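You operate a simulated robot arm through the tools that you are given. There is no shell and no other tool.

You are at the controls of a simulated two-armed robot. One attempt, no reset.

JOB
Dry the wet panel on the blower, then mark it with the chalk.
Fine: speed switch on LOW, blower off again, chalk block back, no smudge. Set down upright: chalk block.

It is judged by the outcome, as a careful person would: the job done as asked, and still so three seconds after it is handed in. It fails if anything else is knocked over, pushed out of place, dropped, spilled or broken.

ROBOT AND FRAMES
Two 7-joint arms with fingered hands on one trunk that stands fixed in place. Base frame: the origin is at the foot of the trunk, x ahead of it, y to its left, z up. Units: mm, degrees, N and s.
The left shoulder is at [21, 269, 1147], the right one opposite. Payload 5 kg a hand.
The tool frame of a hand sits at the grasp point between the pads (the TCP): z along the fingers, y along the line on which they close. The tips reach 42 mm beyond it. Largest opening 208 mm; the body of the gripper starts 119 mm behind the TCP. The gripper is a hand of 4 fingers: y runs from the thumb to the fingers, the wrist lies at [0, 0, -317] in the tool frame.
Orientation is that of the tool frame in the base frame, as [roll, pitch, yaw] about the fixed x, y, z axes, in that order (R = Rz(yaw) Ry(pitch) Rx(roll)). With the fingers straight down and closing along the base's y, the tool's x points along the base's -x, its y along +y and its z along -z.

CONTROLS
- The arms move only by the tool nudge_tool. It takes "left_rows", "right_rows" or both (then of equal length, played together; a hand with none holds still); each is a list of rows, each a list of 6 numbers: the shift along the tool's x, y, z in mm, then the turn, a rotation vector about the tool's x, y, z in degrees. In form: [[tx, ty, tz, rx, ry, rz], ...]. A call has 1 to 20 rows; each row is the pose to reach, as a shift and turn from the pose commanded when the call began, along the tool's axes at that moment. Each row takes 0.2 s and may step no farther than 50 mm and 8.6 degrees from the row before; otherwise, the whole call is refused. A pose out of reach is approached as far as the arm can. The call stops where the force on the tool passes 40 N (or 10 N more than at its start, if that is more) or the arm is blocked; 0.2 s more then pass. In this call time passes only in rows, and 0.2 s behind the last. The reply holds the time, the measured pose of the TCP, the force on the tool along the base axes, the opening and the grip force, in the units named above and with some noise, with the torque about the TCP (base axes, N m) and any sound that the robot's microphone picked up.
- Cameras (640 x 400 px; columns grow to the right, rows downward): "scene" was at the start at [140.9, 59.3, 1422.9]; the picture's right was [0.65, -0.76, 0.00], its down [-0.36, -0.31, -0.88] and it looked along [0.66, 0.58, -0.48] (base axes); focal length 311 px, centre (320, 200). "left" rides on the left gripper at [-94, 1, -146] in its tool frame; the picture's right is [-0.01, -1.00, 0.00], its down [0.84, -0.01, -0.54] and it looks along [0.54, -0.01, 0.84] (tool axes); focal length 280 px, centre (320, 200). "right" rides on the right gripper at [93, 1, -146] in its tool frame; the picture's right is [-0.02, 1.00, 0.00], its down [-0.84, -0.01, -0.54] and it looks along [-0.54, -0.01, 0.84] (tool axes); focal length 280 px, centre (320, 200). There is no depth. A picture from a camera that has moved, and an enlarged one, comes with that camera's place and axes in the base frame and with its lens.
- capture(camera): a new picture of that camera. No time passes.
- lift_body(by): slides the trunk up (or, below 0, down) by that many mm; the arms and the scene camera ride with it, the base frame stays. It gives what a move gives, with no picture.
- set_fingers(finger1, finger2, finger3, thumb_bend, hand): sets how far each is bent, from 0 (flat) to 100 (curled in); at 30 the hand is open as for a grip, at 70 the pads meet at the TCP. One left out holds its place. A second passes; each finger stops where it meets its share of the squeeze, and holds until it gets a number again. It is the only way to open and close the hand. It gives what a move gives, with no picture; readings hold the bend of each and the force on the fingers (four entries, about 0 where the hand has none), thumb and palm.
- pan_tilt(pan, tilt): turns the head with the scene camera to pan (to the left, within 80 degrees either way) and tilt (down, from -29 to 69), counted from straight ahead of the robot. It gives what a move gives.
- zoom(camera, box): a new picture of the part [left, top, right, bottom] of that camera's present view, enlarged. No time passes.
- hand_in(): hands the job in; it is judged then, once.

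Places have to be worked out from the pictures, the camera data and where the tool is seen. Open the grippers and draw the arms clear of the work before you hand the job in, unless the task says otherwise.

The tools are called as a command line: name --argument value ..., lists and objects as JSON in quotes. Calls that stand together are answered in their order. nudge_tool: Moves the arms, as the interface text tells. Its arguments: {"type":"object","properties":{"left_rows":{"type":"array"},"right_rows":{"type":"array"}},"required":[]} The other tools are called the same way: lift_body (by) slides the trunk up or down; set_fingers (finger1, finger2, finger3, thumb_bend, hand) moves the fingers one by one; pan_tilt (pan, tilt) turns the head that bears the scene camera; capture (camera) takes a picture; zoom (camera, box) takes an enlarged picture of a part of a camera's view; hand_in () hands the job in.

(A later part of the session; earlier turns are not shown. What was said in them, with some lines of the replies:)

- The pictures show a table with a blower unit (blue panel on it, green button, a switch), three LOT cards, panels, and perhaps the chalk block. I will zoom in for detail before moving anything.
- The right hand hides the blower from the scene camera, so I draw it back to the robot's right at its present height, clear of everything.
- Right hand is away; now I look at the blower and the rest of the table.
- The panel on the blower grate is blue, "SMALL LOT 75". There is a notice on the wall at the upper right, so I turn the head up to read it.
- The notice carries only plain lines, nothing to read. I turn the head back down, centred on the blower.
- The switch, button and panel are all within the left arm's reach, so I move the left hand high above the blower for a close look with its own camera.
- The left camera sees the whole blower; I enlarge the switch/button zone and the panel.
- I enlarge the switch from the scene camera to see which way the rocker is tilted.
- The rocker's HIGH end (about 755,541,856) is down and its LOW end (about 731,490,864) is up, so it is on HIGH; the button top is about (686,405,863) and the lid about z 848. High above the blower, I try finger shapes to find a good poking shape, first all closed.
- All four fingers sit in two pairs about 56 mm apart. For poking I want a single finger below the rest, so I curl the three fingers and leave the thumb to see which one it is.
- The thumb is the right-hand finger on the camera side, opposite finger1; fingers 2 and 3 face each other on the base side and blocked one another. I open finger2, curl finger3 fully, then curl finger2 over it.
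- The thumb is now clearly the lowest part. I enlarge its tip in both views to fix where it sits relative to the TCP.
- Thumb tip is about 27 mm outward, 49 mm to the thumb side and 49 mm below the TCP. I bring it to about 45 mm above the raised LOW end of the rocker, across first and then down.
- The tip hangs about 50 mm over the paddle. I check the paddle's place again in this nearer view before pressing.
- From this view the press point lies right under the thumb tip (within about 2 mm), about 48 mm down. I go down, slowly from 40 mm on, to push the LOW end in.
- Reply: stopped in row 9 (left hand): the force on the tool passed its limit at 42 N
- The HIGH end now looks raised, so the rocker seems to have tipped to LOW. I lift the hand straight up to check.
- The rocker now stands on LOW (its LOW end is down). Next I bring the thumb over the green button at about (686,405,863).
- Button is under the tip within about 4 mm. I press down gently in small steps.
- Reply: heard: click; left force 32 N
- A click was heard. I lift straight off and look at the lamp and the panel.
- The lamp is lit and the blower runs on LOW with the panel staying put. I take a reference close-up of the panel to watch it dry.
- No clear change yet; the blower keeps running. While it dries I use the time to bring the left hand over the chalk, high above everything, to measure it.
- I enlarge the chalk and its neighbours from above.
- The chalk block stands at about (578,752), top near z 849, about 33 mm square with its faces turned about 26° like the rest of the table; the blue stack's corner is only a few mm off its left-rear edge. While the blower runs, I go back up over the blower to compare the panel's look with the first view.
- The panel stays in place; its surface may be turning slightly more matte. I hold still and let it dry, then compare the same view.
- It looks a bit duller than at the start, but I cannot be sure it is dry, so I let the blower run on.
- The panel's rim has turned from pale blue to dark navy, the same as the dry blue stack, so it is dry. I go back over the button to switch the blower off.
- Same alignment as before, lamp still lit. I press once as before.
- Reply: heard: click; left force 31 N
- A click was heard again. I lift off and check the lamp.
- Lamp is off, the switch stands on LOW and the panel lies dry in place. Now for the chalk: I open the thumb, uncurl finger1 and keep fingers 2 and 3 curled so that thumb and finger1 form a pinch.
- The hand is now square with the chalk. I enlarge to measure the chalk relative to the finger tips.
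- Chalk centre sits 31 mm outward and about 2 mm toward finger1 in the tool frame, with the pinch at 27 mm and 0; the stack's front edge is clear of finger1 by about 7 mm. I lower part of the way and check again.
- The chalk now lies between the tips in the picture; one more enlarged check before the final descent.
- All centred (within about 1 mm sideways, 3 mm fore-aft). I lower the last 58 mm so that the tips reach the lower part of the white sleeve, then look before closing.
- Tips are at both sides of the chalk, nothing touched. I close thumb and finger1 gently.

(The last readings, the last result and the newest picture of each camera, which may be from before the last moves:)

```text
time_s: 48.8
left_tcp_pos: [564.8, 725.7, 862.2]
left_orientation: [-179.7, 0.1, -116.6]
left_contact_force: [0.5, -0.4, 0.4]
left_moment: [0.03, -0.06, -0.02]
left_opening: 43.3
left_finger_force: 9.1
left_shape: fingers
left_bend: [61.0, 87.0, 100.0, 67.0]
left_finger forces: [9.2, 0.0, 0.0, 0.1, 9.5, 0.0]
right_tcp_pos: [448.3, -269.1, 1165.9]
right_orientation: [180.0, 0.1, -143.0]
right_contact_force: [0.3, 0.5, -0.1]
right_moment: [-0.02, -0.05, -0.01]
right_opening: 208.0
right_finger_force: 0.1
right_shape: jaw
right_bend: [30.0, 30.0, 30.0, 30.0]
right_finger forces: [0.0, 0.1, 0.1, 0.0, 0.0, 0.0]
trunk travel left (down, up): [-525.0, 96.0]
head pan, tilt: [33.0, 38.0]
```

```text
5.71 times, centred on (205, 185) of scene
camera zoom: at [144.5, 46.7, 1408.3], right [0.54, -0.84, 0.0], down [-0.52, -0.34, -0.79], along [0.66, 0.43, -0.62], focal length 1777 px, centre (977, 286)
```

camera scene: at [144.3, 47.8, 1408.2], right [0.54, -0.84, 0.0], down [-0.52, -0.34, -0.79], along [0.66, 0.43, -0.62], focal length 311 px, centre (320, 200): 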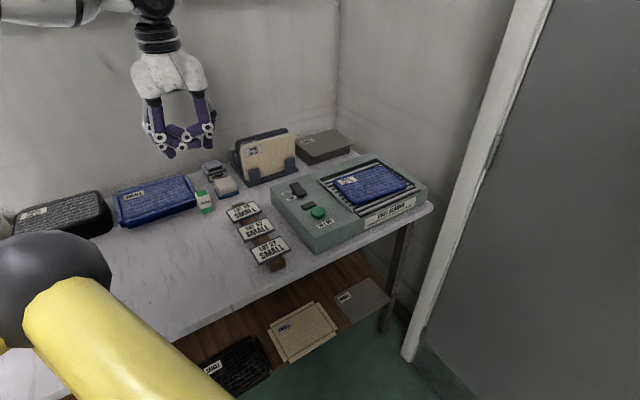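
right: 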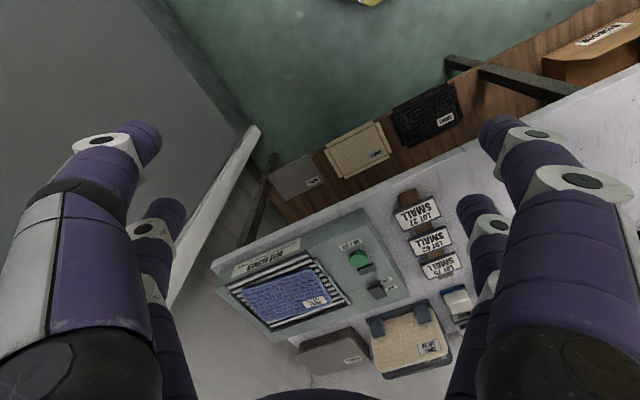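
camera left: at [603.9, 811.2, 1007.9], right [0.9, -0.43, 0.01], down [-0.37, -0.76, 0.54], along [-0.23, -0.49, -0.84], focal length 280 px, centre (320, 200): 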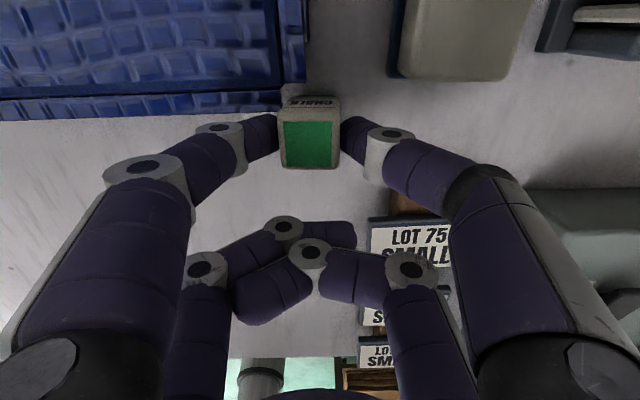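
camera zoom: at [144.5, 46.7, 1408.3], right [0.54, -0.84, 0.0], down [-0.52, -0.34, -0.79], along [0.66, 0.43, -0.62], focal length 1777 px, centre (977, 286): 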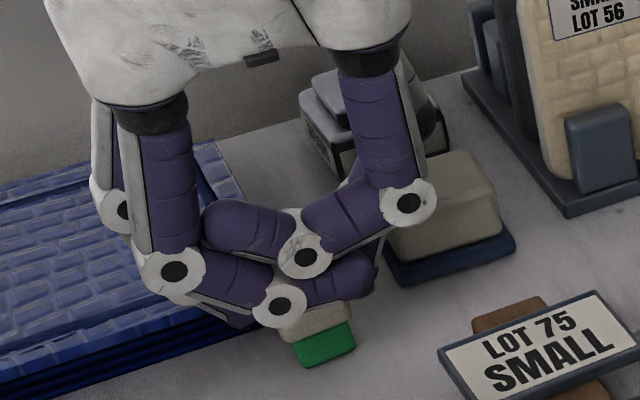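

The chalk is gripped (about 9 N each side); closing slid it about 6 mm toward finger1, which I will allow for on return. I lift it, easing away from the blue stack as it rises.

nudge_tool --left_rows '[[0, -1, -3, 0, 0, 0], [0, -4, -8, 0, 0, 0], [2, -6, -20, 0, 0, 0], [2, -6, -45, 0, 0, 0], [2, -6, -80, 0, 0, 0]]'

capture --camera "left"

zoom --camera "scene" --box '[110, 110, 270, 220]'

```text
time_s: 50.0
left_tcp_pos: [565.4, 721.0, 945.0]
left_orientation: [-179.7, 0.3, -116.6]
left_contact_force: [-0.5, -0.4, -1.3]
left_moment: [0.05, -0.03, 0.0]
left_opening: 43.4
left_finger_force: 8.6
left_shape: fingers
left_bend: [61.0, 87.0, 100.0, 67.0]
left_finger forces: [9.2, 0.0, 0.1, 0.0, 9.2, 0.0]
right_tcp_pos: [447.8, -270.0, 1165.2]
right_orientation: [180.0, -0.1, -143.0]
right_contact_force: [-0.1, 0.1, 0.5]
right_moment: [0.08, -0.05, 0.0]
right_opening: 208.0
right_finger_force: 0.0
right_shape: jaw
right_bend: [30.0, 30.0, 30.0, 30.0]
right_finger forces: [0.0, 0.0, 0.1, 0.0, 0.1, 0.1]
trunk travel left (down, up): [-525.0, 96.0]
head pan, tilt: [33.0, 38.0]
```

```text
taken
camera left: at [605.9, 806.0, 1090.0], right [0.9, -0.43, 0.01], down [-0.37, -0.76, 0.54], along [-0.23, -0.49, -0.84], focal length 280 px, centre (320, 200)
```

left: 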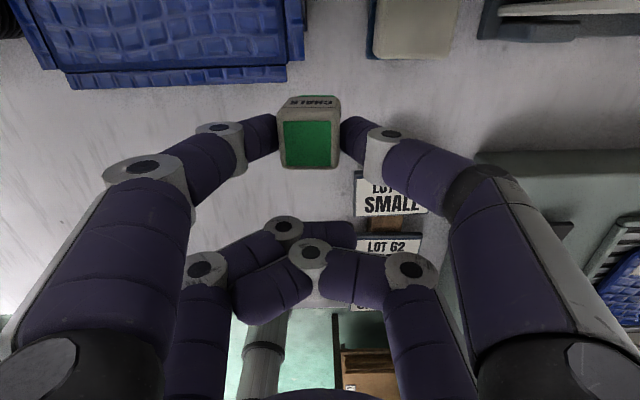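

```text
3.64 times, centred on (190, 165) of scene
camera zoom: at [144.0, 46.1, 1408.4], right [0.54, -0.84, 0.0], down [-0.52, -0.33, -0.79], along [0.66, 0.43, -0.61], focal length 1131 px, centre (793, 327)
```

zoom: 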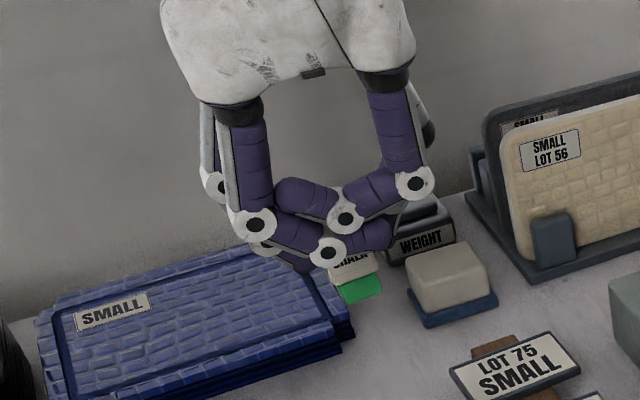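

The chalk is held upright, its bottom about 73 mm below the TCP. The panel's near-left part is around (832,358, z 858); I raise the chalk and carry it high over the blower to there.

nudge_tool --left_rows '[[0, 0, -35, 0, 0, 0], [5, -9, -75, 0, 0, 0], [20, -34, -75, 0, 0, 0], [42, -72, -75, 0, 0, 0], [64, -110, -75, 0, 0, 0], [87, -149, -75, 0, 0, 0], [109, -187, -75, 0, 0, 0], [131, -225, -75, 0, 0, 0], [154, -264, -75, 0, 0, 0], [176, -302, -75, 0, 0, 0], [198, -340, -75, 0, 0, 0], [218, -374, -75, 0, 0, 0], [231, -396, -75, 0, 0, 0], [237, -407, -75, 0, 0, 0]]'

capture --camera "left"

capture --camera "scene"

```text
time_s: 53.0
left_tcp_pos: [819.4, 332.3, 1020.3]
left_orientation: [-179.5, 0.0, -116.5]
left_contact_force: [-0.1, 0.7, 0.0]
left_moment: [-0.02, -0.04, 0.01]
left_opening: 43.3
left_finger_force: 9.2
left_shape: fingers
left_bend: [61.0, 87.0, 100.0, 68.0]
left_finger forces: [9.0, 0.1, 0.1, 0.1, 9.2, 0.1]
left hand out of reach, approached as far as the arm can: row 14
right_tcp_pos: [448.9, -269.6, 1166.4]
right_orientation: [-180.0, 0.0, -143.0]
right_contact_force: [0.7, 0.3, 0.3]
right_moment: [0.02, -0.05, -0.01]
right_opening: 208.1
right_finger_force: 0.1
right_shape: jaw
right_bend: [30.0, 30.0, 30.0, 30.0]
right_finger forces: [0.0, 0.0, 0.1, 0.0, 0.1, 0.1]
trunk travel left (down, up): [-525.0, 96.0]
head pan, tilt: [33.0, 38.0]
```

```text
taken
camera left: at [859.8, 417.3, 1167.2], right [0.9, -0.43, 0.01], down [-0.37, -0.76, 0.54], along [-0.23, -0.49, -0.84], focal length 280 px, centre (320, 200)
```

left: 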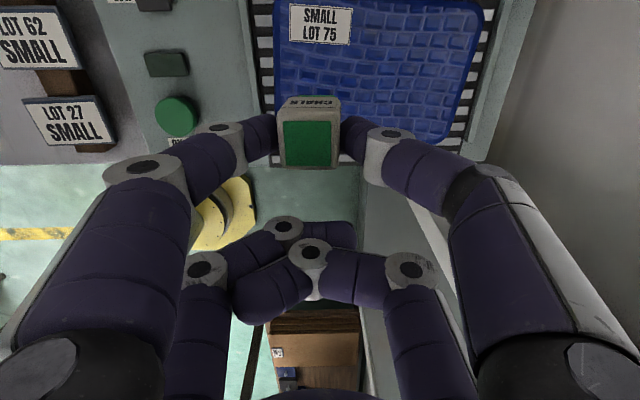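

```text
taken
camera scene: at [144.2, 46.7, 1408.4], right [0.55, -0.84, 0.0], down [-0.52, -0.34, -0.79], along [0.66, 0.43, -0.62], focal length 311 px, centre (320, 200)
```

scene: 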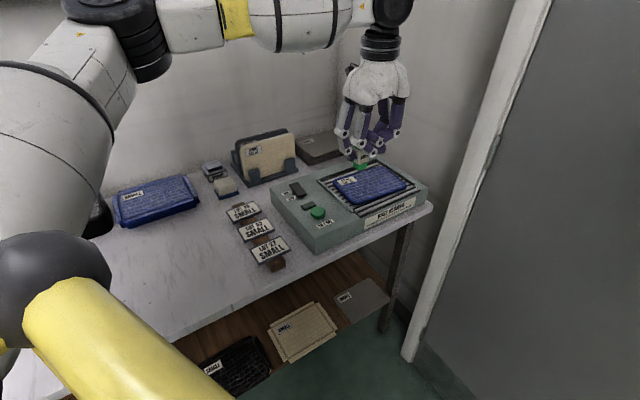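

The chalk hangs over the panel's near-left part, close to the arm's reach limit at this height. I lower by 50 mm (chalk bottom then about 40 mm above the panel) and check where it lies over the panel.

nudge_tool --left_rows '[[0, 0, 25, 0, 0, 0], [0, 0, 50, 0, 0, 0], [-3, 0, 52, 0, 0, 0]]'

zoom --camera "left" --box '[240, 0, 480, 180]'

zoom --camera "scene" --box '[310, 110, 430, 220]'

```text
time_s: 53.8
left_tcp_pos: [821.6, 332.7, 967.4]
left_orientation: [-179.3, 0.0, -116.6]
left_contact_force: [-1.0, 0.0, -0.5]
left_moment: [0.02, 0.01, 0.0]
left_opening: 43.3
left_finger_force: 8.8
left_shape: fingers
left_bend: [61.0, 87.0, 100.0, 68.0]
left_finger forces: [9.0, 0.0, 0.0, 0.0, 9.0, 0.0]
right_tcp_pos: [449.0, -268.5, 1165.8]
right_orientation: [180.0, 0.0, -143.0]
right_contact_force: [-0.2, 0.1, 0.0]
right_moment: [0.02, -0.02, -0.01]
right_opening: 207.8
right_finger_force: 0.1
right_shape: jaw
right_bend: [30.0, 30.0, 30.0, 30.0]
right_finger forces: [0.0, 0.0, 0.1, 0.0, 0.1, 0.0]
trunk travel left (down, up): [-525.0, 96.0]
head pan, tilt: [33.0, 38.0]
```

```text
2.22 times, centred on (360, 90) of left
camera zoom: at [861.2, 418.3, 1114.0], right [0.9, -0.43, 0.01], down [-0.37, -0.76, 0.54], along [-0.23, -0.49, -0.84], focal length 623 px, centre (231, 444)
```

zoom: 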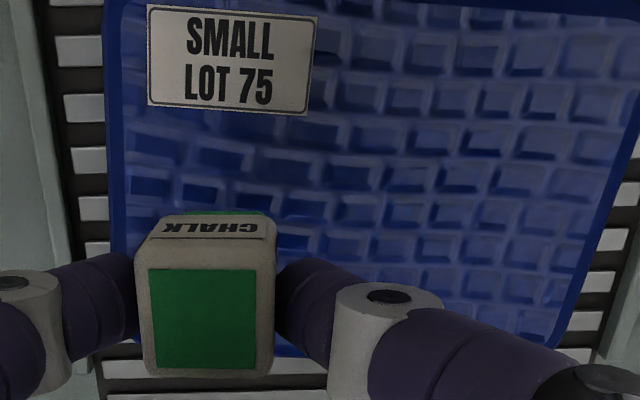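

```text
3.64 times, centred on (370, 165) of scene
camera zoom: at [144.4, 46.7, 1408.3], right [0.54, -0.84, 0.0], down [-0.52, -0.34, -0.79], along [0.66, 0.43, -0.62], focal length 1131 px, centre (138, 327)
```

zoom: 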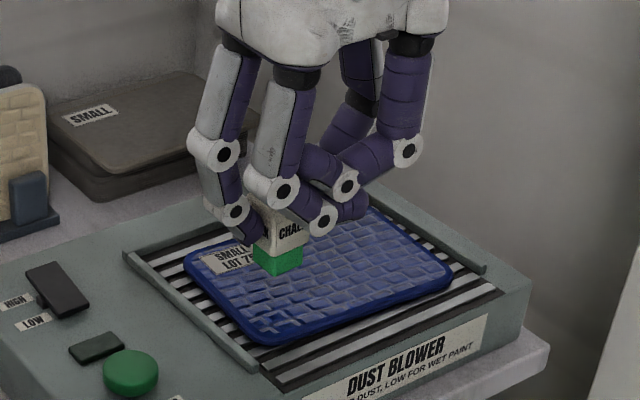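

Straight down from here the chalk lands about 44 mm from the panel's left edge and 49 mm from its near edge, clear of the label. I lower to just above contact.

nudge_tool --left_rows '[[0, 0, 15, 0, 0, 0], [0, 0, 25, 0, 0, 0], [0, 0, 30, 0, 0, 0], [0, 0, 33, 0, 0, 0]]'

zoom --camera "left" --box '[240, 20, 432, 180]'

zoom --camera "scene" --box '[330, 145, 410, 215]'

```text
time_s: 54.8
left_tcp_pos: [820.3, 334.8, 937.7]
left_orientation: [-179.2, 0.1, -116.6]
left_contact_force: [4.4, -2.6, 13.4]
left_moment: [0.35, -0.26, -0.1]
left_opening: 42.9
left_finger_force: 12.3
left_shape: fingers
left_bend: [60.0, 87.0, 100.0, 68.0]
left_finger forces: [9.6, 0.1, 0.0, 0.0, 14.4, 0.0]
left hand out of reach, approached as far as the arm can: row 2, 3, 4
right_tcp_pos: [449.4, -269.1, 1166.8]
right_orientation: [-180.0, 0.0, -143.0]
right_contact_force: [0.2, -0.7, -0.6]
right_moment: [0.01, 0.0, 0.04]
right_opening: 208.0
right_finger_force: 0.1
right_shape: jaw
right_bend: [30.0, 30.0, 30.0, 30.0]
right_finger forces: [0.0, 0.1, 0.0, 0.0, 0.0, 0.0]
trunk travel left (down, up): [-525.0, 96.0]
head pan, tilt: [33.0, 38.0]
```

```text
2.50 times, centred on (336, 100) of left
camera zoom: at [859.7, 419.8, 1083.5], right [0.9, -0.43, 0.01], down [-0.37, -0.76, 0.54], along [-0.22, -0.49, -0.84], focal length 701 px, centre (280, 450)
```

zoom: 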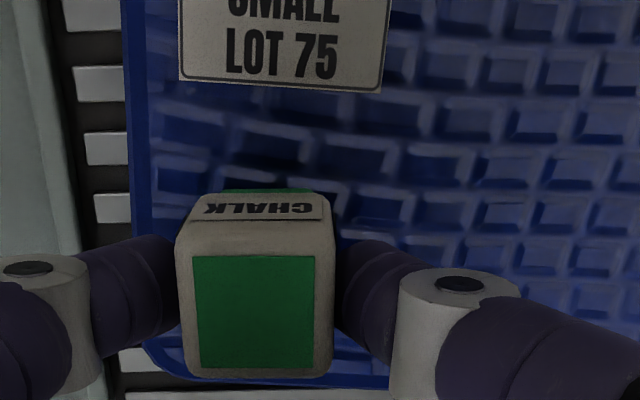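

```text
5.71 times, centred on (370, 180) of scene
camera zoom: at [144.1, 46.3, 1408.5], right [0.54, -0.84, 0.0], down [-0.52, -0.34, -0.79], along [0.66, 0.43, -0.62], focal length 1777 px, centre (34, 314)
```

zoom: 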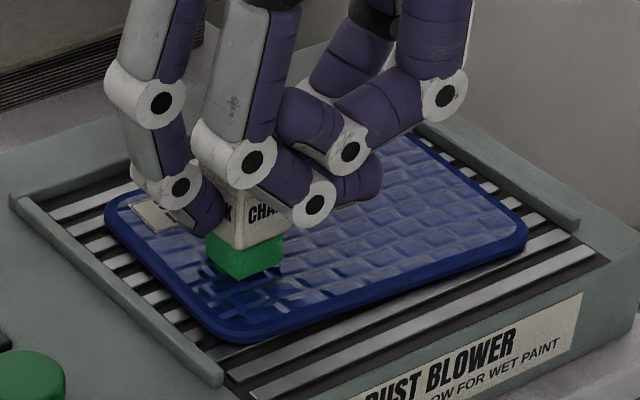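

The chalk is already in contact with the panel (about 13 N up). I ease up 2 mm, draw a short 22 mm stroke to the left, then lift off.

nudge_tool --left_rows '[[0, 0, -2, 0, 0, 0], [0, 5, -2, 0, 0, 0], [0, 10, -2, 0, 0, 0], [0, 14, -2, 0, 0, 0], [0, 18, -2, 0, 0, 0], [0, 22, -2, 0, 0, 0]]'

zoom --camera "left" --box '[240, 20, 432, 180]'

zoom --camera "scene" --box '[330, 145, 410, 215]'

```text
time_s: 56.2
left_tcp_pos: [799.2, 345.3, 937.8]
left_orientation: [-179.7, 0.1, -116.6]
left_contact_force: [0.5, -0.5, 6.7]
left_moment: [0.16, -0.07, -0.01]
left_opening: 42.6
left_finger_force: 10.4
left_shape: fingers
left_bend: [60.0, 87.0, 100.0, 68.0]
left_finger forces: [9.6, 0.0, 0.0, 0.1, 11.3, 0.1]
right_tcp_pos: [449.2, -268.8, 1165.4]
right_orientation: [180.0, 0.0, -143.0]
right_contact_force: [0.2, 0.2, -0.2]
right_moment: [0.01, 0.01, 0.0]
right_opening: 207.9
right_finger_force: 0.2
right_shape: jaw
right_bend: [30.0, 30.0, 30.0, 30.0]
right_finger forces: [0.0, 0.1, 0.0, 0.0, 0.1, 0.0]
trunk travel left (down, up): [-525.0, 96.0]
head pan, tilt: [33.0, 38.0]
```

```text
2.50 times, centred on (336, 100) of left
camera zoom: at [839.3, 430.3, 1083.7], right [0.9, -0.43, 0.01], down [-0.37, -0.76, 0.54], along [-0.23, -0.49, -0.84], focal length 701 px, centre (280, 450)
```

zoom: 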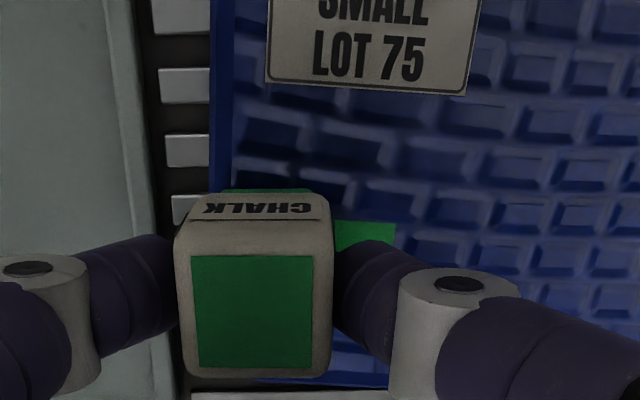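

```text
5.71 times, centred on (370, 180) of scene
camera zoom: at [144.1, 46.5, 1408.3], right [0.54, -0.84, 0.0], down [-0.52, -0.34, -0.79], along [0.66, 0.43, -0.62], focal length 1777 px, centre (34, 314)
```

zoom: 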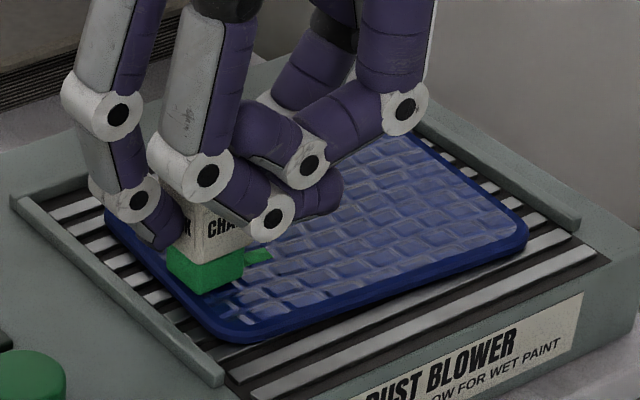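

A green chalk mark shows on the panel and the panel has not shifted. I lift straight off.

nudge_tool --left_rows '[[0, 0, -8, 0, 0, 0], [0, 0, -25, 0, 0, 0], [0, 0, -55, 0, 0, 0], [0, 0, -85, 0, 0, 0]]'

capture --camera "left"

zoom --camera "scene" --box '[320, 145, 420, 220]'

```text
time_s: 57.2
left_tcp_pos: [800.0, 347.6, 1021.4]
left_orientation: [-179.7, 0.1, -116.6]
left_contact_force: [-0.5, -0.5, 0.0]
left_moment: [-0.02, -0.03, 0.05]
left_opening: 43.4
left_finger_force: 8.8
left_shape: fingers
left_bend: [60.0, 87.0, 100.0, 68.0]
left_finger forces: [9.2, 0.1, 0.1, 0.1, 9.3, 0.0]
right_tcp_pos: [449.5, -269.4, 1166.5]
right_orientation: [-179.9, 0.1, -143.0]
right_contact_force: [-0.2, -1.0, -0.5]
right_moment: [0.02, -0.08, 0.0]
right_opening: 208.0
right_finger_force: 0.2
right_shape: jaw
right_bend: [30.0, 30.0, 30.0, 30.0]
right_finger forces: [0.1, 0.1, 0.0, 0.1, 0.0, 0.0]
trunk travel left (down, up): [-525.0, 96.0]
head pan, tilt: [33.0, 38.0]
```

```text
taken
camera left: at [839.0, 431.1, 1167.9], right [0.9, -0.43, 0.01], down [-0.37, -0.76, 0.54], along [-0.23, -0.49, -0.84], focal length 280 px, centre (320, 200)
```

left: 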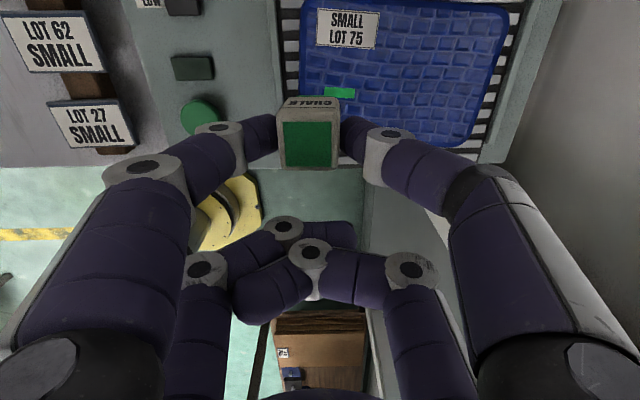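

```text
5.33 times, centred on (370, 182) of scene
camera zoom: at [144.1, 46.5, 1408.4], right [0.54, -0.84, 0.0], down [-0.52, -0.34, -0.79], along [0.66, 0.43, -0.62], focal length 1659 px, centre (53, 293)
```

zoom: 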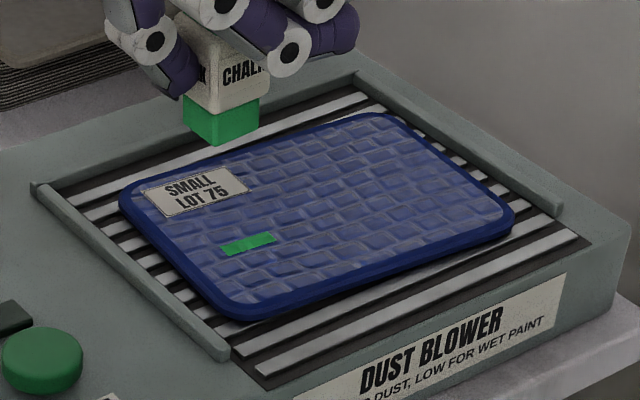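

A clean green mark, no smudge. Before carrying the chalk back I check how it sits in the pinch now.

zoom --camera "left" --box '[240, 80, 400, 190]'

zoom --camera "scene" --box '[320, 90, 420, 180]'

```text
3.64 times, centred on (320, 135) of left
camera zoom: at [839.0, 431.1, 1167.9], right [0.9, -0.43, 0.01], down [-0.37, -0.76, 0.54], along [-0.23, -0.49, -0.84], focal length 1020 px, centre (320, 436)
```

zoom: 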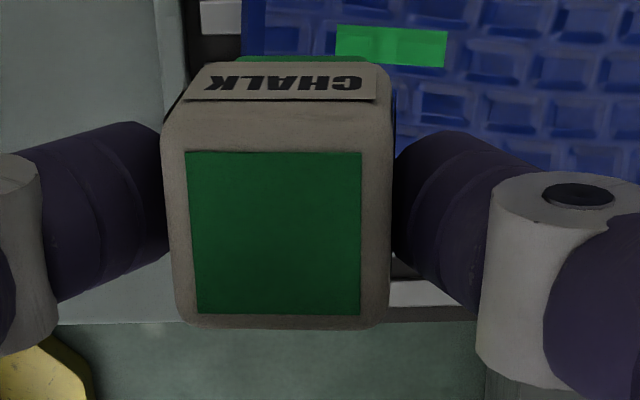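

```text
4.44 times, centred on (370, 135) of scene
camera zoom: at [144.1, 46.5, 1408.4], right [0.54, -0.84, 0.0], down [-0.52, -0.34, -0.79], along [0.66, 0.43, -0.62], focal length 1382 px, centre (98, 489)
```

zoom: 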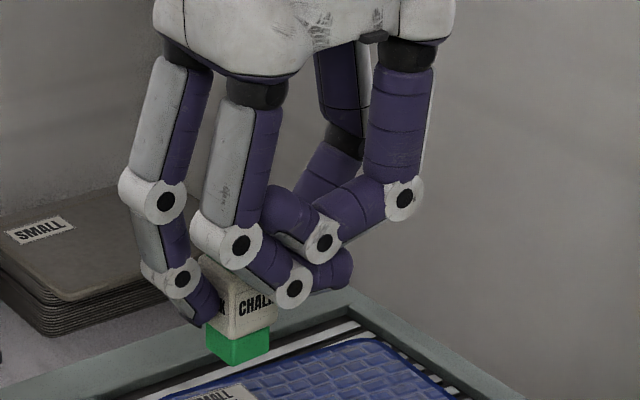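

Chalk sits firmly and upright in the pinch (tool frame about x -32, y +7). I carry it back high over the table to above its old place at about (578,754).

nudge_tool --left_rows '[[-7, 11, 0, 0, 0, 0], [-21, 34, 0, 0, 0, 0], [-42, 67, 0, 0, 0, 0], [-64, 103, 0, 0, 0, 0], [-87, 140, 0, 0, 0, 0], [-110, 177, 0, 0, 0, 0], [-133, 214, 0, 0, 0, 0], [-156, 251, 0, 0, 0, 0], [-179, 288, 0, 0, 0, 0], [-202, 325, 0, 0, 0, 0], [-218, 351, 0, 0, 0, 0], [-228, 367, 0, 0, 0, 0], [-232, 373, 0, 0, 0, 0]]'

capture --camera "left"

zoom --camera "scene" --box '[110, 90, 270, 220]'

```text
time_s: 60.0
left_tcp_pos: [568.8, 719.2, 1020.0]
left_orientation: [-179.6, 0.1, -116.6]
left_contact_force: [0.1, 0.0, -0.5]
left_moment: [-0.03, -0.01, -0.02]
left_opening: 43.3
left_finger_force: 9.2
left_shape: fingers
left_bend: [60.0, 87.0, 100.0, 68.0]
left_finger forces: [9.2, 0.0, 0.0, 0.0, 9.0, 0.0]
right_tcp_pos: [448.4, -268.8, 1166.7]
right_orientation: [-180.0, -0.1, -142.9]
right_contact_force: [-0.1, 0.2, 0.6]
right_moment: [0.02, -0.03, 0.0]
right_opening: 207.8
right_finger_force: 0.0
right_shape: jaw
right_bend: [30.0, 30.0, 30.0, 30.0]
right_finger forces: [0.0, 0.0, 0.0, 0.1, 0.0, 0.0]
trunk travel left (down, up): [-525.0, 96.0]
head pan, tilt: [33.0, 38.0]
```

```text
taken
camera left: at [609.1, 803.9, 1165.2], right [0.9, -0.43, 0.01], down [-0.37, -0.76, 0.54], along [-0.23, -0.49, -0.84], focal length 280 px, centre (320, 200)
```

left: 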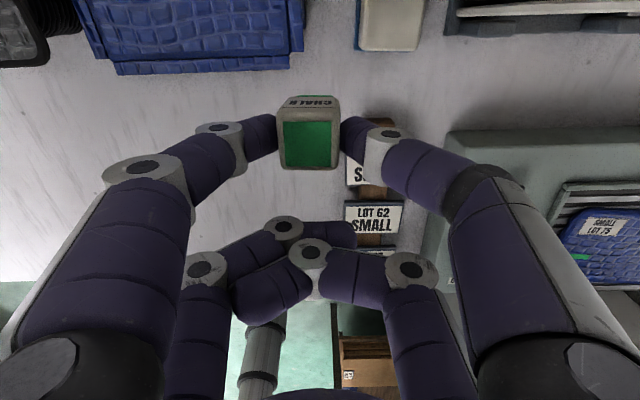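

```text
3.08 times, centred on (190, 155) of scene
camera zoom: at [144.4, 46.6, 1408.3], right [0.54, -0.84, 0.0], down [-0.52, -0.34, -0.79], along [0.66, 0.43, -0.62], focal length 957 px, centre (720, 338)
```

zoom: 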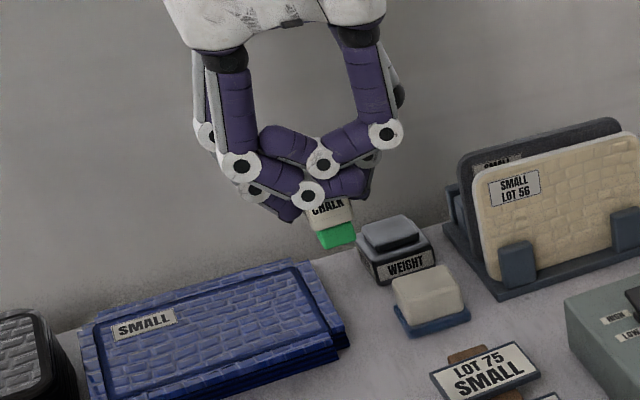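

I check the target spot against the blue stack's corner as a landmark before lowering.

zoom --camera "left" --box '[230, 0, 422, 120]'

```text
3.33 times, centred on (326, 60) of left
camera zoom: at [609.1, 803.9, 1165.2], right [0.9, -0.43, 0.01], down [-0.37, -0.76, 0.54], along [-0.23, -0.49, -0.84], focal length 935 px, centre (300, 667)
```

zoom: 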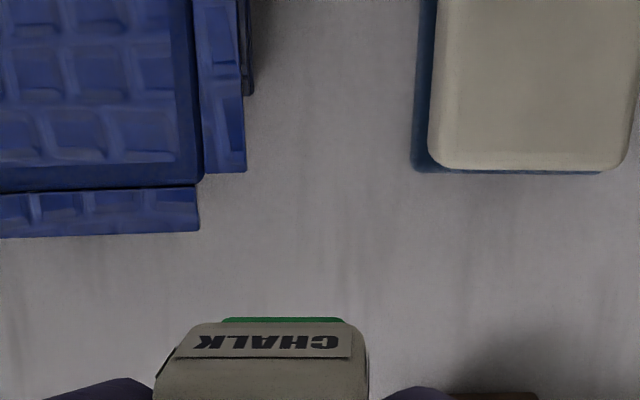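

Landmarks agree that the chalk needs about 3 mm more outward shift. I lower it to about 8 mm above the table.

nudge_tool --left_rows '[[-3, 0, 35, 0, 0, 0], [-3, 0, 75, 0, 0, 0], [-3, 0, 110, 0, 0, 0], [-3, 0, 135, 0, 0, 0], [-3, 0, 148, 0, 0, 0]]'

capture --camera "left"

zoom --camera "scene" --box '[160, 150, 250, 220]'

```text
time_s: 61.2
left_tcp_pos: [571.1, 721.0, 872.2]
left_orientation: [-179.7, 0.1, -116.6]
left_contact_force: [-0.6, 0.5, -1.2]
left_moment: [-0.07, 0.0, 0.01]
left_opening: 43.3
left_finger_force: 8.9
left_shape: fingers
left_bend: [60.0, 87.0, 100.0, 68.0]
left_finger forces: [9.2, 0.1, 0.0, 0.1, 9.1, 0.0]
right_tcp_pos: [449.7, -268.9, 1166.3]
right_orientation: [-179.9, -0.1, -143.0]
right_contact_force: [-0.1, 0.8, -0.9]
right_moment: [-0.02, 0.02, 0.03]
right_opening: 208.0
right_finger_force: 0.0
right_shape: jaw
right_bend: [30.0, 30.0, 30.0, 30.0]
right_finger forces: [0.0, 0.1, 0.0, 0.0, 0.0, 0.0]
trunk travel left (down, up): [-525.0, 96.0]
head pan, tilt: [33.0, 38.0]
```

```text
taken
camera left: at [611.2, 806.4, 1016.9], right [0.9, -0.43, 0.01], down [-0.37, -0.76, 0.54], along [-0.23, -0.49, -0.84], focal length 280 px, centre (320, 200)
```

left: 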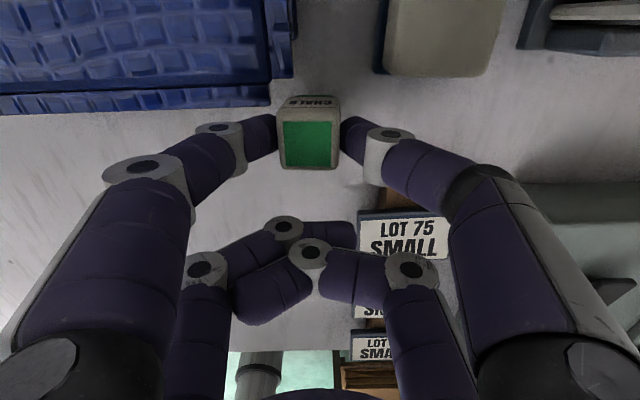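

```text
5.71 times, centred on (205, 185) of scene
camera zoom: at [144.5, 47.1, 1408.2], right [0.54, -0.84, 0.0], down [-0.52, -0.34, -0.79], along [0.66, 0.43, -0.62], focal length 1777 px, centre (977, 286)
```

zoom: 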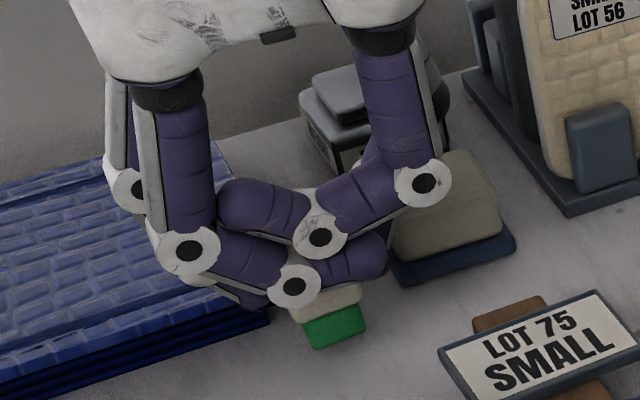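

I compare the chalk's place with the earlier pictures by taking the very same enlarged views as before the pick-up.

zoom --camera "scene" --box '[170, 160, 250, 220]'

zoom --camera "left" --box '[230, 60, 422, 180]'

```text
6.67 times, centred on (210, 190) of scene
camera zoom: at [144.5, 47.1, 1408.2], right [0.54, -0.84, 0.0], down [-0.52, -0.34, -0.79], along [0.66, 0.43, -0.62], focal length 2074 px, centre (1053, 267)
```

zoom: 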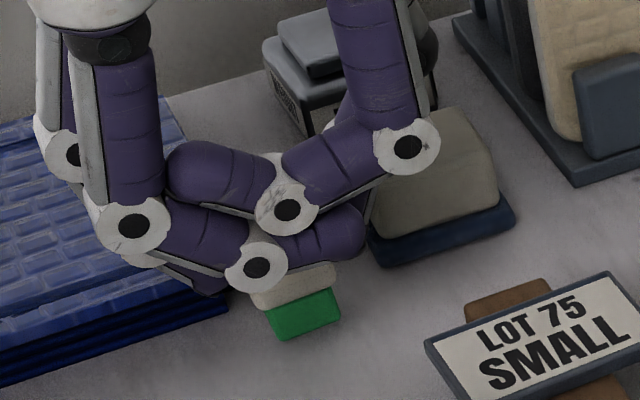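

```text
3.33 times, centred on (326, 120) of left
camera zoom: at [611.2, 806.4, 1016.9], right [0.9, -0.43, 0.01], down [-0.37, -0.76, 0.54], along [-0.23, -0.49, -0.84], focal length 935 px, centre (300, 467)
```

zoom: 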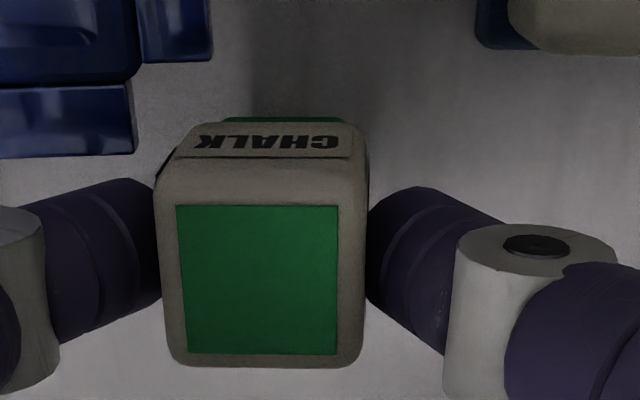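

Both views say the chalk should go about 2.5 mm left and 1 mm outward to match its first spot. I make that shift in the air, then lower in small steps.

nudge_tool --left_rows '[[-1, 2.5, 0, 0, 0, 0], [-1, 2.5, 3, 0, 0, 0], [-1, 2.5, 5, 0, 0, 0], [-1, 2.5, 7, 0, 0, 0]]'

```text
time_s: 62.2
left_tcp_pos: [570.0, 723.1, 866.5]
left_orientation: [-179.7, 0.1, -116.7]
left_contact_force: [0.2, 0.0, -0.7]
left_moment: [-0.04, 0.01, -0.04]
left_opening: 43.2
left_finger_force: 9.7
left_shape: fingers
left_bend: [60.0, 87.0, 100.0, 68.0]
left_finger forces: [9.1, 0.0, 0.0, 0.0, 9.2, 0.1]
right_tcp_pos: [449.0, -269.4, 1166.2]
right_orientation: [-180.0, 0.0, -143.0]
right_contact_force: [0.5, -0.4, -0.8]
right_moment: [0.0, 0.0, -0.03]
right_opening: 207.8
right_finger_force: 0.0
right_shape: jaw
right_bend: [30.0, 30.0, 30.0, 30.0]
right_finger forces: [0.0, 0.1, 0.1, 0.1, 0.1, 0.1]
trunk travel left (down, up): [-525.0, 96.0]
head pan, tilt: [33.0, 38.0]
```

No contact yet at z 866.5; I go on down in 1 mm steps.

nudge_tool --left_rows '[[0, 0, 1, 0, 0, 0], [0, 0, 2, 0, 0, 0], [0, 0, 3, 0, 0, 0]]'

```text
time_s: 63.0
left_tcp_pos: [569.6, 723.0, 862.0]
left_orientation: [-179.6, 0.0, -116.6]
left_contact_force: [0.6, -0.4, -1.0]
left_moment: [-0.01, -0.01, 0.02]
left_opening: 43.0
left_finger_force: 8.9
left_shape: fingers
left_bend: [60.0, 87.0, 100.0, 68.0]
left_finger forces: [9.2, 0.0, 0.0, 0.0, 9.1, 0.0]
right_tcp_pos: [449.2, -269.2, 1167.0]
right_orientation: [-179.9, 0.0, -142.9]
right_contact_force: [-0.1, -0.1, 0.0]
right_moment: [0.02, 0.01, -0.01]
right_opening: 207.8
right_finger_force: 0.1
right_shape: jaw
right_bend: [30.0, 30.0, 30.0, 30.0]
right_finger forces: [0.1, 0.0, 0.1, 0.0, 0.0, 0.1]
trunk travel left (down, up): [-525.0, 96.0]
head pan, tilt: [33.0, 38.0]
```

Still no contact; a few more 1 mm steps.

nudge_tool --left_rows '[[0, 0, 1, 0, 0, 0], [0, 0, 2, 0, 0, 0]]'

zoom --camera "scene" --box '[170, 160, 250, 220]'

```text
time_s: 63.6
left_tcp_pos: [570.4, 723.4, 860.1]
left_orientation: [-179.7, 0.1, -116.7]
left_contact_force: [0.1, -0.3, 1.8]
left_moment: [0.05, 0.03, 0.0]
left_opening: 43.4
left_finger_force: 9.3
left_shape: fingers
left_bend: [60.0, 87.0, 100.0, 68.0]
left_finger forces: [9.3, 0.1, 0.0, 0.1, 9.4, 0.0]
right_tcp_pos: [448.9, -268.7, 1167.1]
right_orientation: [-180.0, 0.0, -143.0]
right_contact_force: [0.1, 1.1, -0.6]
right_moment: [0.0, -0.02, 0.01]
right_opening: 207.9
right_finger_force: 0.0
right_shape: jaw
right_bend: [30.0, 30.0, 30.0, 30.0]
right_finger forces: [0.1, 0.0, 0.0, 0.1, 0.0, 0.0]
trunk travel left (down, up): [-525.0, 96.0]
head pan, tilt: [33.0, 38.0]
```

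```text
6.67 times, centred on (210, 190) of scene
camera zoom: at [144.4, 46.6, 1408.3], right [0.54, -0.84, 0.0], down [-0.52, -0.34, -0.79], along [0.66, 0.43, -0.62], focal length 2074 px, centre (1053, 267)
```

zoom: 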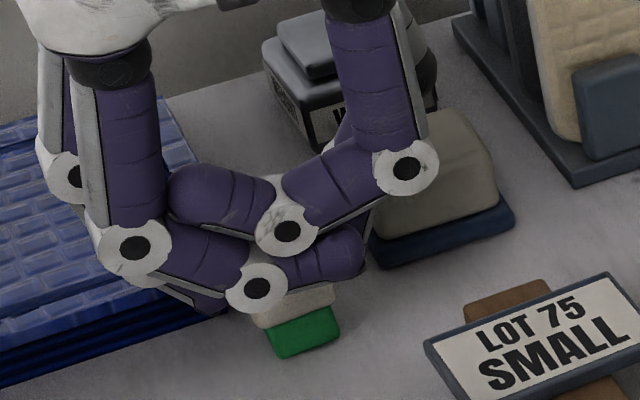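

Force now reads +1.8 N, perhaps first contact; one more millimetre to confirm.

nudge_tool --left_rows '[[0, 0, 0.5, 0, 0, 0], [0, 0, 1, 0, 0, 0]]'

```text
time_s: 64.2
left_tcp_pos: [569.7, 724.2, 860.0]
left_orientation: [-179.6, 0.2, -116.6]
left_contact_force: [-0.4, -1.3, 5.8]
left_moment: [0.15, -0.01, 0.03]
left_opening: 43.2
left_finger_force: 9.9
left_shape: fingers
left_bend: [60.0, 87.0, 100.0, 68.0]
left_finger forces: [9.3, 0.0, 0.0, 0.0, 10.3, 0.0]
right_tcp_pos: [448.0, -268.6, 1166.5]
right_orientation: [179.9, 0.0, -143.0]
right_contact_force: [-0.6, 0.1, -0.2]
right_moment: [-0.02, 0.0, 0.02]
right_opening: 208.0
right_finger_force: 0.1
right_shape: jaw
right_bend: [30.0, 30.0, 30.0, 30.0]
right_finger forces: [0.1, 0.0, 0.0, 0.0, 0.1, 0.1]
trunk travel left (down, up): [-525.0, 96.0]
head pan, tilt: [33.0, 38.0]
```

Contact is firm (about 6 N), the chalk stands on the table. I open thumb and finger1 together by a small amount.

set_fingers --hand "left" --finger1 54 --thumb_bend 60

capture --camera "left"

zoom --camera "scene" --box '[170, 160, 250, 220]'

```text
time_s: 65.2
left_tcp_pos: [570.3, 725.1, 859.0]
left_orientation: [-179.7, 0.1, -116.6]
left_contact_force: [-0.3, 1.4, 0.4]
left_moment: [-0.03, 0.02, 0.03]
left_opening: 75.4
left_finger_force: 0.1
left_shape: fingers
left_bend: [54.0, 87.0, 100.0, 60.0]
left_finger forces: [0.1, 0.0, 0.1, 0.1, 0.0, 0.1]
right_tcp_pos: [450.5, -269.6, 1166.5]
right_orientation: [-180.0, 0.0, -143.1]
right_contact_force: [0.9, 0.7, 0.3]
right_moment: [0.02, -0.02, -0.01]
right_opening: 208.0
right_finger_force: 0.1
right_shape: jaw
right_bend: [30.0, 30.0, 30.0, 30.0]
right_finger forces: [0.1, 0.1, 0.1, 0.1, 0.0, 0.0]
trunk travel left (down, up): [-525.0, 96.0]
head pan, tilt: [33.0, 38.0]
```

```text
taken
camera left: at [609.9, 808.9, 1005.2], right [0.9, -0.43, 0.01], down [-0.37, -0.76, 0.54], along [-0.23, -0.49, -0.84], focal length 280 px, centre (320, 200)
```

left: 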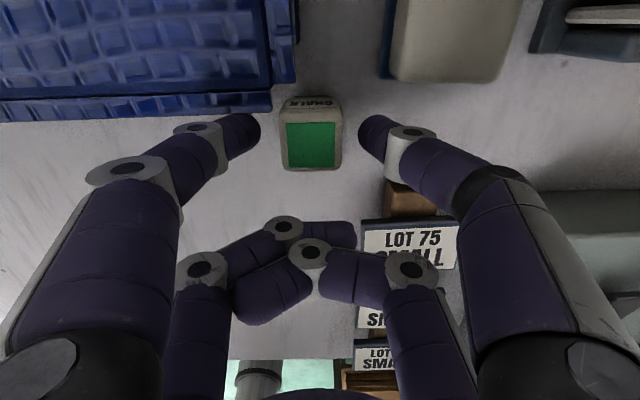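

```text
6.67 times, centred on (210, 190) of scene
camera zoom: at [144.5, 46.8, 1408.3], right [0.54, -0.84, 0.0], down [-0.52, -0.34, -0.79], along [0.66, 0.43, -0.62], focal length 2074 px, centre (1053, 267)
```

zoom: 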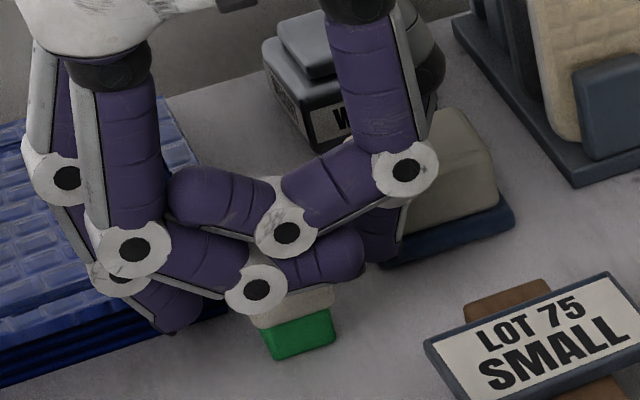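

Released and standing upright with both tips clear. I raise the hand straight up.

nudge_tool --left_rows '[[0, 0, -8, 0, 0, 0], [0, 0, -25, 0, 0, 0], [0, 0, -60, 0, 0, 0], [0, 0, -105, 0, 0, 0], [0, 0, -150, 0, 0, 0], [0, 0, -195, 0, 0, 0], [0, 0, -240, 0, 0, 0]]'

capture --camera "left"

zoom --camera "scene" --box '[180, 155, 260, 225]'

```text
time_s: 66.8
left_tcp_pos: [567.7, 725.8, 1100.8]
left_orientation: [-179.7, 0.0, -116.6]
left_contact_force: [-0.7, -0.6, 0.1]
left_moment: [0.08, 0.01, 0.0]
left_opening: 75.4
left_finger_force: 0.1
left_shape: fingers
left_bend: [54.0, 87.0, 100.0, 60.0]
left_finger forces: [0.0, 0.0, 0.0, 0.0, 0.0, 0.1]
right_tcp_pos: [447.6, -270.1, 1166.7]
right_orientation: [-179.9, -0.1, -143.1]
right_contact_force: [0.0, -0.4, 0.0]
right_moment: [0.11, -0.05, -0.03]
right_opening: 207.9
right_finger_force: 0.1
right_shape: jaw
right_bend: [30.0, 30.0, 30.0, 30.0]
right_finger forces: [0.0, 0.1, 0.0, 0.0, 0.1, 0.0]
trunk travel left (down, up): [-525.0, 96.0]
head pan, tilt: [33.0, 38.0]
```

```text
taken
camera left: at [607.3, 808.6, 1246.1], right [0.9, -0.43, 0.01], down [-0.37, -0.76, 0.54], along [-0.23, -0.49, -0.84], focal length 280 px, centre (320, 200)
```

left: 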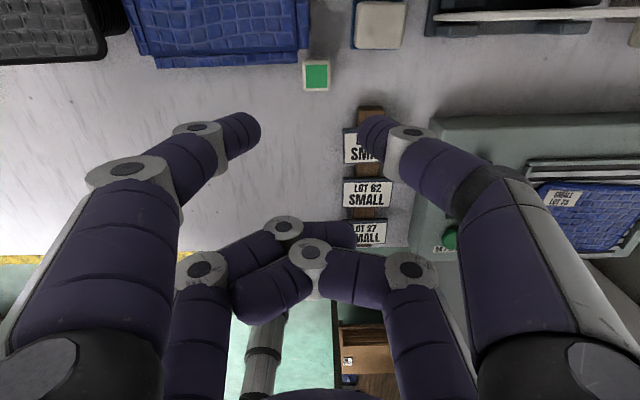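

```text
5.71 times, centred on (220, 190) of scene
camera zoom: at [143.9, 45.8, 1408.4], right [0.54, -0.84, 0.0], down [-0.52, -0.33, -0.79], along [0.66, 0.43, -0.61], focal length 1777 px, centre (891, 257)
```

zoom: 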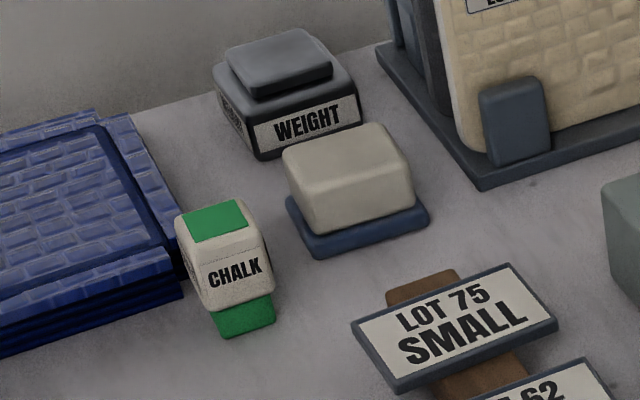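

The chalk stands upright at its old place and everything around it looks as before. I draw the left hand back to its starting area, then open the fingers.

nudge_tool --left_rows '[[33, 14, -13, 0, 0, 3.8], [67, 27, -26, 0, 0, 7.6], [100, 41, -39, 0, 0, 11.4], [134, 55, -52, 0, 0, 15.2], [168, 68, -65, 0, 0, 19], [201, 82, -78, 0, 0, 22.8], [234, 96, -90, 0, 0, 26.5]]'

set_fingers --hand "left" --finger2 30 --thumb_bend 30

set_fingers --hand "left" --finger1 30 --finger3 30

capture --camera "scene"

zoom --camera "scene" --box '[260, 140, 440, 260]'

zoom --camera "scene" --box '[100, 140, 300, 280]'

```text
time_s: 68.4
left_tcp_pos: [377.5, 556.9, 1190.2]
left_orientation: [-179.8, 0.4, -143.1]
left_contact_force: [-1.2, 0.2, 0.3]
left_moment: [0.08, 0.01, 0.02]
left_opening: 75.5
left_finger_force: 0.1
left_shape: fingers
left_bend: [54.0, 87.0, 100.0, 60.0]
left_finger forces: [0.0, 0.0, 0.1, 0.0, 0.1, 0.0]
right_tcp_pos: [449.2, -269.4, 1167.5]
right_orientation: [-179.9, 0.0, -143.1]
right_contact_force: [0.3, -0.7, 0.1]
right_moment: [0.07, -0.03, 0.03]
right_opening: 207.8
right_finger_force: 0.0
right_shape: jaw
right_bend: [30.0, 30.0, 30.0, 30.0]
right_finger forces: [0.1, 0.0, 0.1, 0.1, 0.0, 0.0]
trunk travel left (down, up): [-525.0, 96.0]
head pan, tilt: [33.0, 38.0]
```

```text
time_s: 69.4
left_tcp_pos: [377.9, 559.2, 1189.1]
left_orientation: [-179.7, 0.2, -143.1]
left_contact_force: [0.1, 0.3, -0.2]
left_moment: [0.02, -0.03, -0.03]
left_opening: 154.8
left_finger_force: 0.1
left_shape: fingers
left_bend: [54.0, 30.0, 100.0, 30.0]
left_finger forces: [0.0, 0.0, 0.0, 0.0, 0.0, 0.1]
right_tcp_pos: [448.8, -269.3, 1165.8]
right_orientation: [-180.0, 0.0, -143.0]
right_contact_force: [-0.1, 0.3, -0.1]
right_moment: [0.0, -0.01, 0.04]
right_opening: 207.8
right_finger_force: 0.1
right_shape: jaw
right_bend: [30.0, 30.0, 30.0, 30.0]
right_finger forces: [0.0, 0.0, 0.0, 0.1, 0.1, 0.1]
trunk travel left (down, up): [-525.0, 96.0]
head pan, tilt: [33.0, 38.0]
```

```text
time_s: 70.4
left_tcp_pos: [377.6, 557.8, 1188.7]
left_orientation: [-179.7, 0.2, -143.0]
left_contact_force: [0.2, 0.2, 0.5]
left_moment: [0.03, 0.01, 0.02]
left_opening: 218.1
left_finger_force: 0.1
left_shape: fingers
left_bend: [30.0, 30.0, 30.0, 30.0]
left_finger forces: [0.1, 0.2, 0.0, 0.1, 0.1, 0.0]
right_tcp_pos: [449.5, -268.5, 1167.4]
right_orientation: [-180.0, 0.1, -142.9]
right_contact_force: [0.5, -0.2, -0.2]
right_moment: [0.0, 0.01, -0.03]
right_opening: 208.0
right_finger_force: 0.1
right_shape: jaw
right_bend: [30.0, 30.0, 30.0, 30.0]
right_finger forces: [0.0, 0.1, 0.0, 0.0, 0.0, 0.0]
trunk travel left (down, up): [-525.0, 96.0]
head pan, tilt: [33.0, 38.0]
```

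```text
taken
camera scene: at [144.5, 46.7, 1408.3], right [0.54, -0.84, 0.0], down [-0.52, -0.34, -0.79], along [0.66, 0.43, -0.62], focal length 311 px, centre (320, 200)
```

scene: 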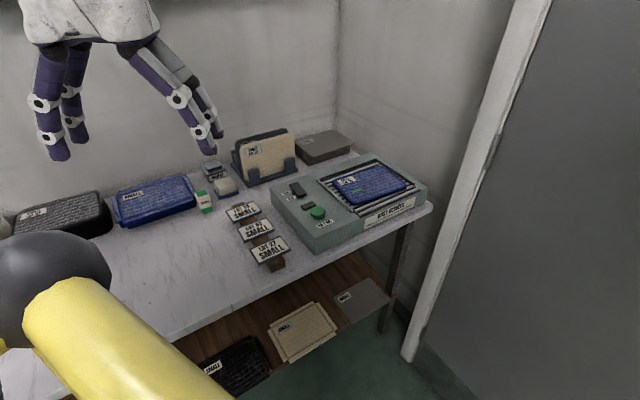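

```text
3.33 times, centred on (350, 200) of scene
camera zoom: at [144.5, 46.7, 1408.3], right [0.54, -0.84, 0.0], down [-0.52, -0.34, -0.79], along [0.66, 0.43, -0.62], focal length 1037 px, centre (220, 200)
```

zoom: 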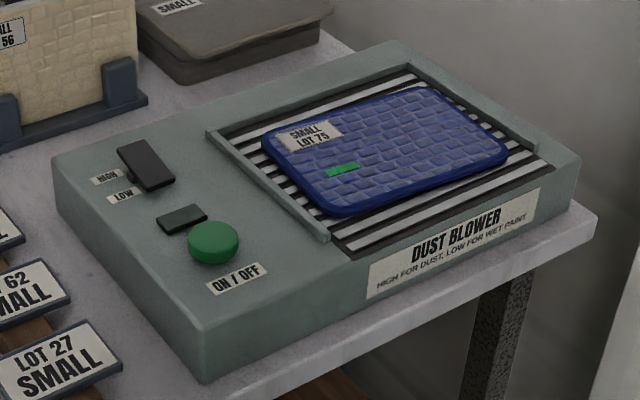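

```text
2.86 times, centred on (200, 210) of scene
camera zoom: at [144.5, 46.7, 1408.3], right [0.54, -0.84, 0.0], down [-0.52, -0.34, -0.79], along [0.66, 0.43, -0.62], focal length 889 px, centre (663, 171)
```

zoom: 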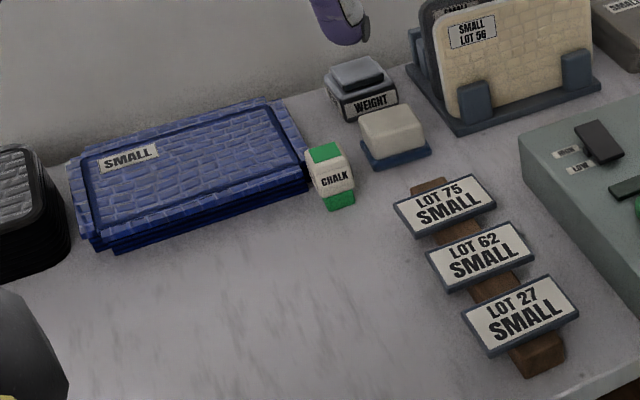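

Final state: panel dry with one clean green mark, lamp off, rocker on LOW, chalk upright in its place, nothing else disturbed, both hands open and clear. I hand the job in.

hand_in

```text
The job is handed in.
```

The job is handed in: the LOT 75 panel is dry, has one green chalk mark with no smudge, and is still in place on the blower grate.

- **Drying:** I set the speed switch from HIGH to LOW and ran the blower for about 24 seconds. I judged the panel dry when its rim turned from pale blue to the dark navy of the dry stack.
- **Blower:** I switched it off before marking. The lamp is out and the switch is on LOW.
- **Chalk block:** It stands upright within about 2–3 mm of its original spot.
- **Blue stack beside the chalk:** Closing the fingers slid the chalk about 6 mm toward it. The stack may have been nudged by 1–3 mm, which was hard to tell in the pictures. Nothing else looked disturbed.

Both hands are open and clear of the table.
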